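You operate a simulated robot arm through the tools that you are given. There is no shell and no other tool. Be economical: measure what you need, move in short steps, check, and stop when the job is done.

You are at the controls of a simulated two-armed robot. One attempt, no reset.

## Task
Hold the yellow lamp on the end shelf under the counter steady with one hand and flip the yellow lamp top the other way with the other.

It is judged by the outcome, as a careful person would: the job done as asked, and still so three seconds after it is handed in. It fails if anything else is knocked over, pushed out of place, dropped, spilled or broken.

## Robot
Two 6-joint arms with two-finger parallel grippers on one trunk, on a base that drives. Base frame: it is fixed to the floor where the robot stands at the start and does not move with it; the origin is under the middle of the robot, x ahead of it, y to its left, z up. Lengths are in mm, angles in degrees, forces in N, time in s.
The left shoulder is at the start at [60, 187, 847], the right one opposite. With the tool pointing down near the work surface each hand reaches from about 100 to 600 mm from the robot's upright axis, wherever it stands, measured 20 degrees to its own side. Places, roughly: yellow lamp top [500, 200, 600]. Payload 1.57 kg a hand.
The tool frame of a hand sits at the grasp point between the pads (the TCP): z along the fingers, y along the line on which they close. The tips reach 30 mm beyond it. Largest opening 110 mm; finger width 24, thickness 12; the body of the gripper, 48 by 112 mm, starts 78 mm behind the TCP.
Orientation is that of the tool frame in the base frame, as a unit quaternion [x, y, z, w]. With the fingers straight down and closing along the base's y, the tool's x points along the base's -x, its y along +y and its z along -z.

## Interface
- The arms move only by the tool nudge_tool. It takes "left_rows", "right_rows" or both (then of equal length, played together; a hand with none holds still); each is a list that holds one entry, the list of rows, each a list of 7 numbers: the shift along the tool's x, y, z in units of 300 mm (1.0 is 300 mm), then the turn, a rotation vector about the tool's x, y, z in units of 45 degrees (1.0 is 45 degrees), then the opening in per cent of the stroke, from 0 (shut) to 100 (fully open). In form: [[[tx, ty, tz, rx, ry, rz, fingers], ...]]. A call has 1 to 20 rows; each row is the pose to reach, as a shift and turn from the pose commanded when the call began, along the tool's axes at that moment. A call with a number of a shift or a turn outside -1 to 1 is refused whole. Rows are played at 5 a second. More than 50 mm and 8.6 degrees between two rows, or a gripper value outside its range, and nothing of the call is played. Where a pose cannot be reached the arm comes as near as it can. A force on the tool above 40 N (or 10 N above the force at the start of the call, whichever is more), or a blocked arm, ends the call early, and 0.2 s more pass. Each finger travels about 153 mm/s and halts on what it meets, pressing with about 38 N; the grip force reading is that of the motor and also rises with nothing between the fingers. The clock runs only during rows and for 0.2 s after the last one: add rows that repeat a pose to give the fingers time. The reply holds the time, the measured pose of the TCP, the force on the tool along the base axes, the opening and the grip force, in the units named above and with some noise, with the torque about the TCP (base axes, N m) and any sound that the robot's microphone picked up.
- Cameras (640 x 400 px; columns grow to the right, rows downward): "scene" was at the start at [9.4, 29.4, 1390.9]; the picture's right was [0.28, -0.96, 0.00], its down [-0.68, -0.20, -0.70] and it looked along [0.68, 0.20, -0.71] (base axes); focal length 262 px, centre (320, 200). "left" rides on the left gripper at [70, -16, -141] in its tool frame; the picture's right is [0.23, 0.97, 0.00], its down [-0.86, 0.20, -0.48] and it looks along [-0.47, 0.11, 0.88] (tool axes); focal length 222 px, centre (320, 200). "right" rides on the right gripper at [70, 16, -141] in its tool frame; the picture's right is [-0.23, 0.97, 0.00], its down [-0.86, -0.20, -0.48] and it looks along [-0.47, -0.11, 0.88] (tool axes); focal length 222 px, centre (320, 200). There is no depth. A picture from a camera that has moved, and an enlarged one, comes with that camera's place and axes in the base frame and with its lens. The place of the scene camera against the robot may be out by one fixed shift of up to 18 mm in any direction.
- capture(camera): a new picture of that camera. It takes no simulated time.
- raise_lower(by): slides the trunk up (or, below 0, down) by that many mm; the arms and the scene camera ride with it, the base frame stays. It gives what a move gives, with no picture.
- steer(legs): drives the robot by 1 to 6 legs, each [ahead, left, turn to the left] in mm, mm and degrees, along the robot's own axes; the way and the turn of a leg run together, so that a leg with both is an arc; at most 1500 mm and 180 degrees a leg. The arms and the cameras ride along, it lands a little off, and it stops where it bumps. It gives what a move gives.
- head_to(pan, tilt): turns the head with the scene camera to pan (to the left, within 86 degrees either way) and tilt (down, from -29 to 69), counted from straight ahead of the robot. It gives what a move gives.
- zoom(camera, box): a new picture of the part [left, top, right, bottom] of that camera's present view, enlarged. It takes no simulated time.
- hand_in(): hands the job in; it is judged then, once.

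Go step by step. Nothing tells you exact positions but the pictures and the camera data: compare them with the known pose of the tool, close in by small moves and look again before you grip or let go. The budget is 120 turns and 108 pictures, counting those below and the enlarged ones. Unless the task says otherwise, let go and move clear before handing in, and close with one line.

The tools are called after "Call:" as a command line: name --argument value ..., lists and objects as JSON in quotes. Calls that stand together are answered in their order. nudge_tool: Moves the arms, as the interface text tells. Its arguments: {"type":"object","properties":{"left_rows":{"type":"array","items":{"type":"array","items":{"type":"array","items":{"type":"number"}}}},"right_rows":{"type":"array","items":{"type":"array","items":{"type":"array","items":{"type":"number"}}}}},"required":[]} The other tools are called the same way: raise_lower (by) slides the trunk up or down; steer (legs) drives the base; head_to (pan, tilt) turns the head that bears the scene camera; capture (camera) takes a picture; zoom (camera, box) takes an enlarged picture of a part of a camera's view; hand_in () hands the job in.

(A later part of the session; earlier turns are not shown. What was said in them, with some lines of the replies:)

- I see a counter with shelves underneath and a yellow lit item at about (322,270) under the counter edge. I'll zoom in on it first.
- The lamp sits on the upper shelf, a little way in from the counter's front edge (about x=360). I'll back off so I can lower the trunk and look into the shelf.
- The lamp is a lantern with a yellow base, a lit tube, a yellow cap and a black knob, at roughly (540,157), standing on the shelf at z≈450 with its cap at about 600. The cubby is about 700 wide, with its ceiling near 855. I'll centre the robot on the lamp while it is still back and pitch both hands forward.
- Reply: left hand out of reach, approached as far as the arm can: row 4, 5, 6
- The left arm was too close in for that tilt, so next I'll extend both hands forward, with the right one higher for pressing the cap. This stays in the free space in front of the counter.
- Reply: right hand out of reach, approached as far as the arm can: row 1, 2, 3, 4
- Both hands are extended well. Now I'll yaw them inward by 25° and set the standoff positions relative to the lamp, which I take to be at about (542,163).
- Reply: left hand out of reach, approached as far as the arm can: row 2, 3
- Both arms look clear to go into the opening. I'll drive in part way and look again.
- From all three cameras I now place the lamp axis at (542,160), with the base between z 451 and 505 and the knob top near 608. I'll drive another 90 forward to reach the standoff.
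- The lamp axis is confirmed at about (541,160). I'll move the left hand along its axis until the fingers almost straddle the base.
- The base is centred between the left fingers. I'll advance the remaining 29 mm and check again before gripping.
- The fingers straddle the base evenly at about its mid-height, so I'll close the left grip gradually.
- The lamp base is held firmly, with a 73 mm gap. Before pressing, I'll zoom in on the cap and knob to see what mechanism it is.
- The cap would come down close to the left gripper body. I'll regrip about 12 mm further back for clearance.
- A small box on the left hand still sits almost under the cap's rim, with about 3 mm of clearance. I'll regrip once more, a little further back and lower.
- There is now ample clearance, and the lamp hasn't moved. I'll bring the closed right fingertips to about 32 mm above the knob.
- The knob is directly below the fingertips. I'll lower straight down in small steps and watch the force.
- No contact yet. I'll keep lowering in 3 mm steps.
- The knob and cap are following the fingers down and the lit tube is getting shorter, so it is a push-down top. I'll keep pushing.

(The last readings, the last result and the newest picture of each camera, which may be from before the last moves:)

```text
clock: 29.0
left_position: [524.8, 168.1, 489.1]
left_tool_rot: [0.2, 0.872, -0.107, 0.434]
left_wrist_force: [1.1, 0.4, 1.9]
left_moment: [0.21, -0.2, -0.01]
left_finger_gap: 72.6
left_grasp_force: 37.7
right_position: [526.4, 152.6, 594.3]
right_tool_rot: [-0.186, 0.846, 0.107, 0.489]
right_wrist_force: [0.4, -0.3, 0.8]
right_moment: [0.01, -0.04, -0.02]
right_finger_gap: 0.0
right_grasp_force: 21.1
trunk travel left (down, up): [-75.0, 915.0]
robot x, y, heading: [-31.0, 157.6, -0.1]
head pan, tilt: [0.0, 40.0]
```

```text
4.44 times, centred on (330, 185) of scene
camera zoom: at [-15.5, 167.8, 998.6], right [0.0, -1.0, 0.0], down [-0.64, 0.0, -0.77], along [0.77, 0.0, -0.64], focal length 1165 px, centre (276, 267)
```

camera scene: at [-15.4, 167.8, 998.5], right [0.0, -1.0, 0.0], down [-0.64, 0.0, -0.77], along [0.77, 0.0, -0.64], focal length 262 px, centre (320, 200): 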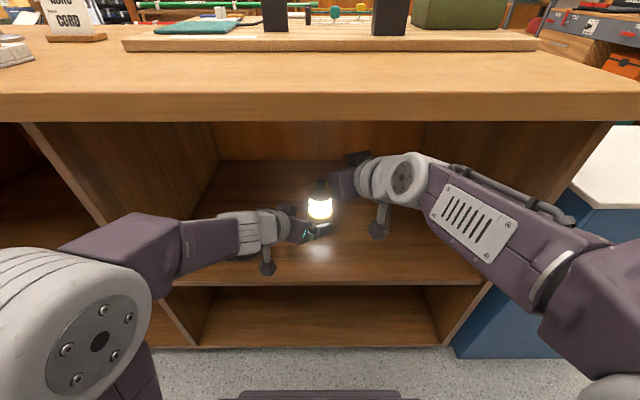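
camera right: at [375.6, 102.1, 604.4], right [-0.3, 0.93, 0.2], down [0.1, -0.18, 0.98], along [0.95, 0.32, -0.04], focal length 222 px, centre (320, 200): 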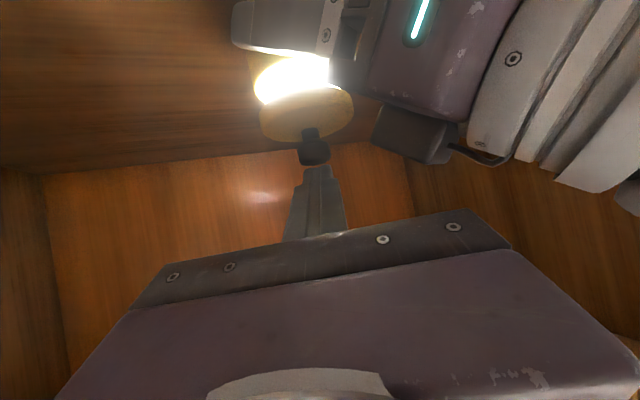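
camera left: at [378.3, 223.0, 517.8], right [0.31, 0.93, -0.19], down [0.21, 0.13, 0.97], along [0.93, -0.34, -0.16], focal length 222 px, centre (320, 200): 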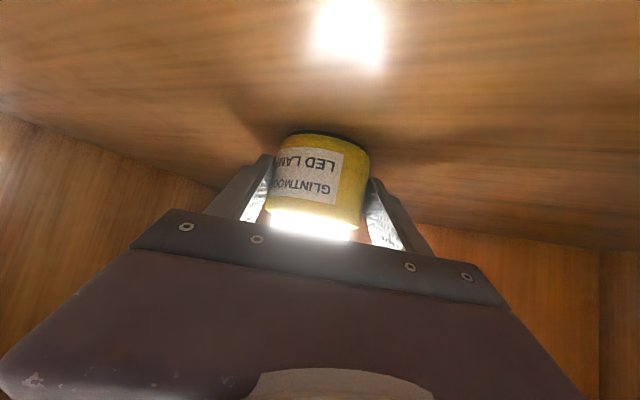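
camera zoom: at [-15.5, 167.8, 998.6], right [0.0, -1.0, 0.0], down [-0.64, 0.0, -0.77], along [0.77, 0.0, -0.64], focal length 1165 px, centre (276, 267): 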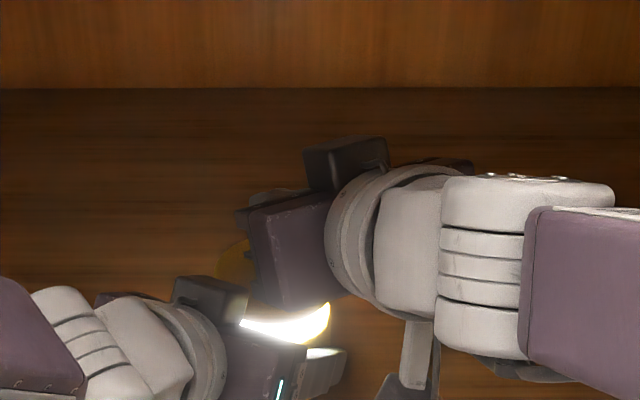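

More than half the travel is done with low force and no interference. I'll continue.

Call:
nudge_tool --right_rows '[[[0.009, 0, 0.005, 0, 0, 0, 0], [0.017, 0, 0.01, 0, 0, 0, 0], [0.026, 0, 0.015, 0, 0, 0, 0], [0.035, 0, 0.02, 0, 0, 0, 0]]]'

Call:
capture --camera "right"

Call:
capture --camera "scene"

```text
clock: 30.0
left_position: [524.2, 168.5, 489.4]
left_tool_rot: [0.2, 0.872, -0.107, 0.434]
left_wrist_force: [1.3, -1.3, 2.4]
left_moment: [0.21, -0.18, -0.01]
left_finger_gap: 73.0
left_grasp_force: 37.8
right_position: [526.9, 152.8, 582.0]
right_tool_rot: [-0.186, 0.846, 0.107, 0.488]
right_wrist_force: [0.2, 0.8, -0.1]
right_moment: [0.04, -0.04, -0.02]
right_finger_gap: 0.0
right_grasp_force: 21.7
trunk travel left (down, up): [-75.0, 915.0]
robot x, y, heading: [-32.9, 157.0, 0.0]
head pan, tilt: [0.0, 40.0]
```

```text
69 pictures are left
camera right: at [376.2, 101.9, 591.9], right [-0.31, 0.93, 0.2], down [0.1, -0.18, 0.98], along [0.95, 0.32, -0.04], focal length 222 px, centre (320, 200)
```

right: 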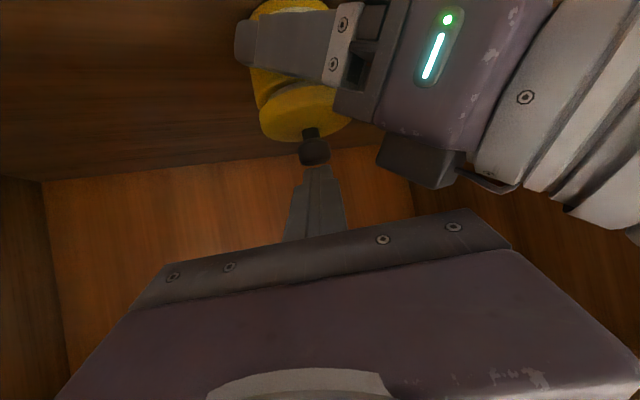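

```text
68 pictures are left
camera scene: at [-15.6, 167.8, 998.6], right [0.0, -1.0, 0.0], down [-0.64, 0.0, -0.77], along [0.77, 0.0, -0.64], focal length 262 px, centre (320, 200)
```

scene: 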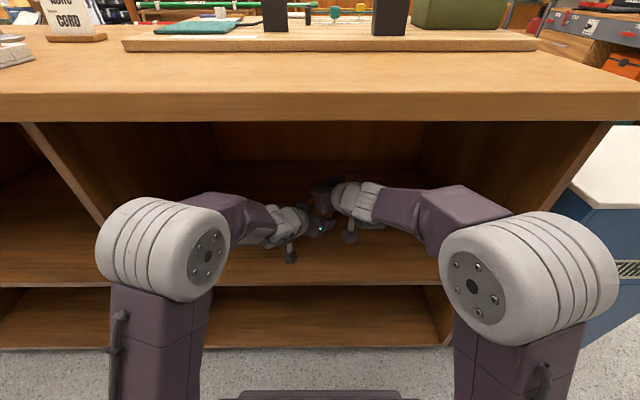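

The light has gone out. I'll press gently to the end stop so the top is fully home.

Call:
nudge_tool --right_rows '[[[0.006, 0, 0.003, 0, 0, 0, 0], [0.012, 0, 0.007, 0, 0, 0, 0], [0.017, 0, 0.01, 0, 0, 0, 0]]]'

Call:
zoom --camera "right" --box '[220, 0, 400, 180]'

```text
clock: 30.8
left_position: [524.1, 168.6, 489.9]
left_tool_rot: [0.201, 0.872, -0.107, 0.434]
left_wrist_force: [0.5, -1.6, 3.0]
left_moment: [0.2, -0.1, 0.0]
left_finger_gap: 73.3
left_grasp_force: 37.8
right_position: [526.2, 152.4, 576.4]
right_tool_rot: [-0.184, 0.846, 0.107, 0.488]
right_wrist_force: [-0.2, -0.1, -0.3]
right_moment: [0.02, 0.01, -0.01]
right_finger_gap: 0.0
right_grasp_force: 21.5
trunk travel left (down, up): [-75.0, 915.0]
robot x, y, heading: [-33.4, 163.6, -0.0]
head pan, tilt: [0.0, 40.0]
```

```text
2.22 times, centred on (310, 90) of right
camera zoom: at [375.9, 101.5, 586.3], right [-0.3, 0.93, 0.2], down [0.1, -0.18, 0.98], along [0.95, 0.32, -0.04], focal length 494 px, centre (342, 444)
```

zoom: 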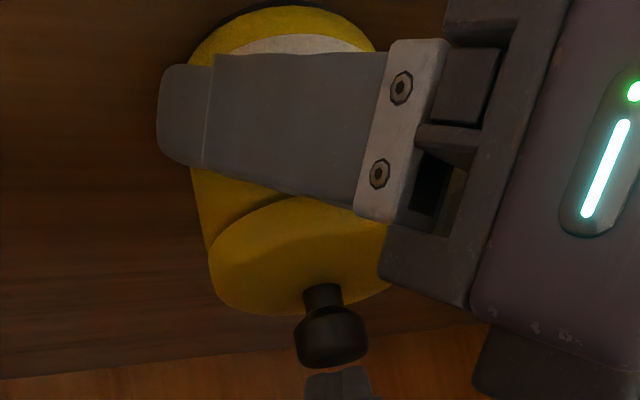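

The cap is nearly seated and there is still almost no force. I'll go a few millimetres more to reach the stop.

Call:
nudge_tool --right_rows '[[[0.006, 0, 0.003, 0, 0, 0, 0], [0.012, 0, 0.007, 0, 0, 0, 0], [0.017, 0, 0.01, 0, 0, 0, 0], [0.017, 0, 0.01, 0, 0, 0, 0]]]'

Call:
zoom --camera "right" --box '[220, 0, 400, 180]'

```text
clock: 31.8
left_position: [524.1, 168.9, 489.7]
left_tool_rot: [0.2, 0.872, -0.106, 0.433]
left_wrist_force: [14.6, -0.1, -7.7]
left_moment: [0.2, -0.36, 0.09]
left_finger_gap: 73.2
left_grasp_force: 38.2
right_position: [525.2, 153.7, 573.5]
right_tool_rot: [-0.185, 0.844, 0.107, 0.491]
right_wrist_force: [-1.9, -3.8, 30.0]
right_moment: [0.18, -0.45, -0.34]
right_finger_gap: 0.1
right_grasp_force: 21.4
trunk travel left (down, up): [-75.0, 915.0]
robot x, y, heading: [-31.9, 162.5, -0.4]
head pan, tilt: [0.0, 40.0]
```

```text
2.22 times, centred on (310, 90) of right
camera zoom: at [376.2, 101.8, 582.7], right [-0.31, 0.93, 0.2], down [0.09, -0.18, 0.98], along [0.95, 0.32, -0.03], focal length 494 px, centre (342, 444)
```

zoom: 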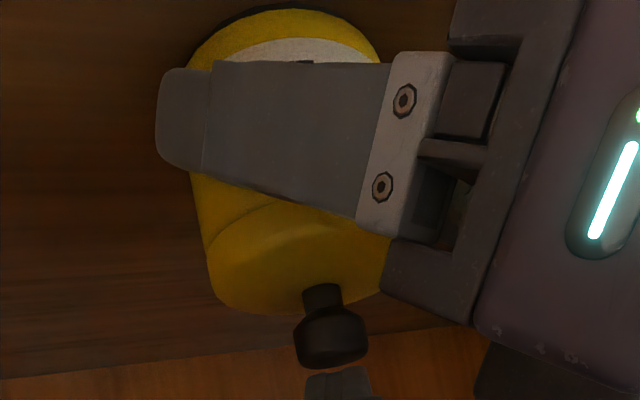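

It hit the end stop at 30 N. I'll lift the right hand straight up off the knob and check that the lamp stays down.

Call:
nudge_tool --right_rows '[[[-0.015, 0, -0.008, 0, 0, 0, 0], [-0.06, 0, -0.035, 0, 0, 0, 0], [-0.14, 0, -0.08, 0, 0, 0, 0], [-0.23, 0, -0.135, 0, 0, 0, 0], [-0.23, 0, -0.25, 0, 0, 0, 0], [-0.23, 0, -0.38, 0, 0, 0, 0]]]'

Call:
capture --camera "right"

Call:
zoom --camera "scene" --box '[270, 150, 390, 240]'

```text
clock: 33.2
left_position: [524.9, 167.8, 489.8]
left_tool_rot: [0.2, 0.872, -0.107, 0.434]
left_wrist_force: [-3.2, 0.1, 2.3]
left_moment: [0.23, 0.01, 0.09]
left_finger_gap: 72.9
left_grasp_force: 38.6
right_position: [466.0, 124.7, 687.2]
right_tool_rot: [-0.185, 0.846, 0.106, 0.488]
right_wrist_force: [0.2, -0.3, -0.3]
right_moment: [-0.03, 0.0, 0.0]
right_finger_gap: 0.3
right_grasp_force: 22.0
trunk travel left (down, up): [-75.0, 915.0]
robot x, y, heading: [-29.9, 164.0, -0.2]
head pan, tilt: [0.0, 40.0]
```

```text
65 pictures are left
camera right: at [315.8, 73.3, 697.1], right [-0.3, 0.93, 0.2], down [0.1, -0.18, 0.98], along [0.95, 0.32, -0.04], focal length 222 px, centre (320, 200)
```

right: 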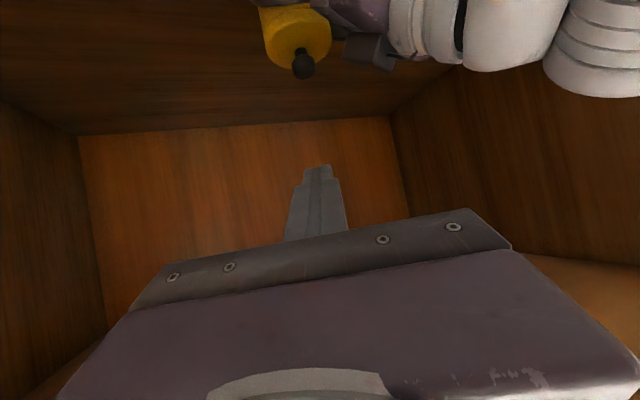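

```text
4.44 times, centred on (330, 195) of scene
camera zoom: at [-15.7, 167.8, 998.6], right [0.0, -1.0, 0.0], down [-0.64, 0.0, -0.77], along [0.77, 0.0, -0.64], focal length 1165 px, centre (276, 222)
```

zoom: 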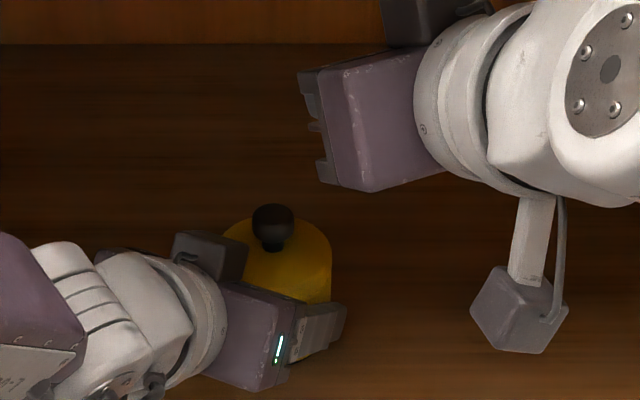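

The top stays down and the lamp is off. Now I'll release the left hand and back out along its approach axis.

Call:
nudge_tool --left_rows '[[[0, 0, 0, 0, 0, 0, 66], [0, 0, 0, 0, 0, 0, 72], [0, 0, 0, 0, 0, 0, 85], [0, 0, 0, 0, 0, 0, 100], [0, 0, 0, 0, 0, 0, 100]]]'

Call:
nudge_tool --left_rows '[[[0, 0, -0.05, 0, 0, 0, 100], [0, 0, -0.12, 0, 0, 0, 100], [0, 0, -0.2, 0, 0, 0, 100], [0, 0, -0.28, 0, 0, 0, 100]]]'

Call:
capture --camera "left"

Call:
zoom --camera "scene" --box '[270, 150, 390, 240]'

```text
clock: 34.4
left_position: [525.6, 168.3, 488.4]
left_tool_rot: [0.199, 0.872, -0.107, 0.434]
left_wrist_force: [0.5, -1.1, 0.4]
left_moment: [-0.02, -0.01, 0.03]
left_finger_gap: 110.4
left_grasp_force: 0.0
right_position: [467.2, 125.7, 687.1]
right_tool_rot: [-0.186, 0.846, 0.107, 0.489]
right_wrist_force: [0.0, 0.7, -0.5]
right_moment: [0.01, -0.03, 0.01]
right_finger_gap: 0.2
right_grasp_force: 21.3
trunk travel left (down, up): [-75.0, 915.0]
robot x, y, heading: [-34.4, 163.2, -0.1]
head pan, tilt: [0.0, 40.0]
```

```text
clock: 35.4
left_position: [464.9, 198.5, 540.2]
left_tool_rot: [0.2, 0.872, -0.108, 0.433]
left_wrist_force: [0.7, 0.8, 0.5]
left_moment: [0.0, -0.02, -0.02]
left_finger_gap: 110.0
left_grasp_force: 0.0
right_position: [465.7, 125.5, 687.9]
right_tool_rot: [-0.186, 0.846, 0.108, 0.489]
right_wrist_force: [-0.3, -0.5, -0.3]
right_moment: [0.0, 0.0, 0.01]
right_finger_gap: 0.0
right_grasp_force: 21.7
trunk travel left (down, up): [-75.0, 915.0]
robot x, y, heading: [-31.7, 159.4, -0.1]
head pan, tilt: [0.0, 40.0]
```

```text
63 pictures are left
camera left: at [317.9, 253.4, 568.6], right [0.31, 0.93, -0.19], down [0.21, 0.13, 0.97], along [0.93, -0.34, -0.16], focal length 222 px, centre (320, 200)
```

left: 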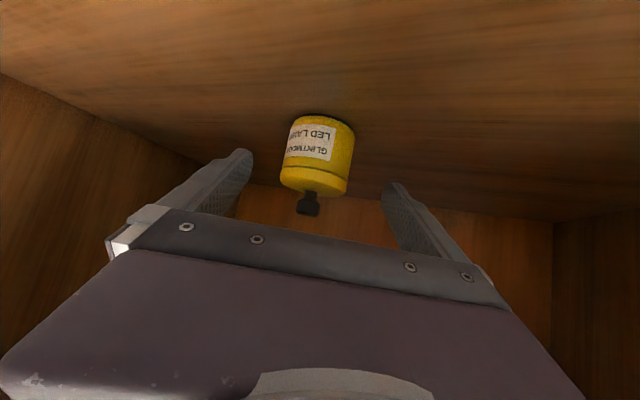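

```text
4.44 times, centred on (330, 195) of scene
camera zoom: at [-15.3, 167.8, 998.5], right [0.0, -1.0, 0.0], down [-0.64, 0.0, -0.77], along [0.77, 0.0, -0.64], focal length 1165 px, centre (276, 222)
```

zoom: 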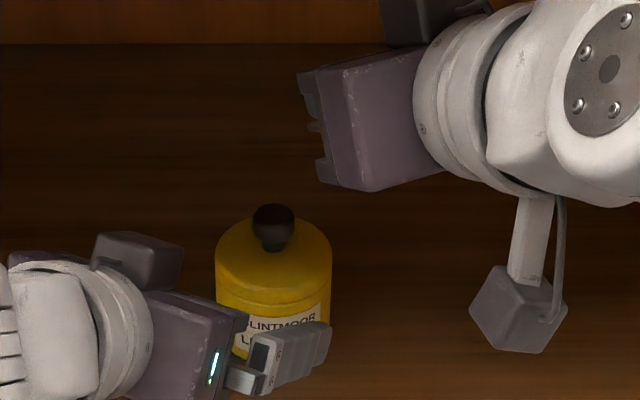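

The lamp stands upright, closed and off, where it was, and both hands are clear of it. I'll drive straight back out and take a last look.

Call:
steer --legs '[[-300, 0, 0]]'

Call:
capture --camera "scene"

```text
clock: 37.4
left_position: [170.9, 200.1, 538.6]
left_tool_rot: [0.201, 0.872, -0.107, 0.434]
left_wrist_force: [0.4, 0.5, -0.6]
left_moment: [0.02, 0.0, -0.02]
left_finger_gap: 110.0
left_grasp_force: 0.0
right_position: [172.0, 126.7, 687.0]
right_tool_rot: [-0.186, 0.846, 0.107, 0.489]
right_wrist_force: [0.2, -0.3, 0.4]
right_moment: [0.01, -0.05, 0.02]
right_finger_gap: 0.0
right_grasp_force: 21.2
trunk travel left (down, up): [-75.0, 915.0]
robot x, y, heading: [-325.7, 162.1, -0.2]
head pan, tilt: [0.0, 40.0]
```

```text
61 pictures are left
camera scene: at [-309.8, 168.9, 998.5], right [0.0, -1.0, 0.0], down [-0.64, 0.0, -0.77], along [0.77, 0.0, -0.64], focal length 262 px, centre (320, 200)
```

scene: 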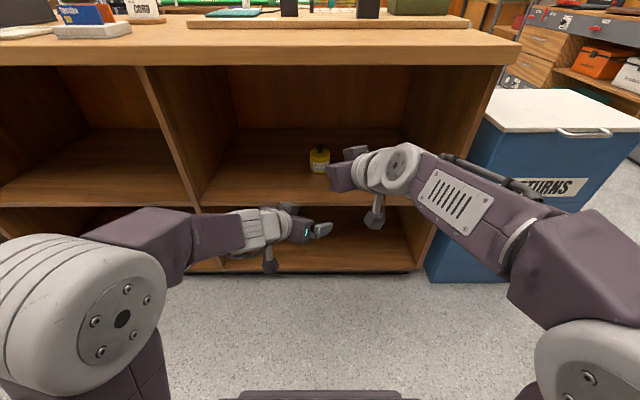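

The lamp is closed, off and upright on its shelf, both hands are clear, and nothing else was disturbed. I'm handing in.

Call:
hand_in

```text
The job is handed in.
```

I held the lamp's base with the left hand and pushed its yellow top all the way down with the right; the lamp is now off, still upright in its place on the shelf, and both hands are clear.
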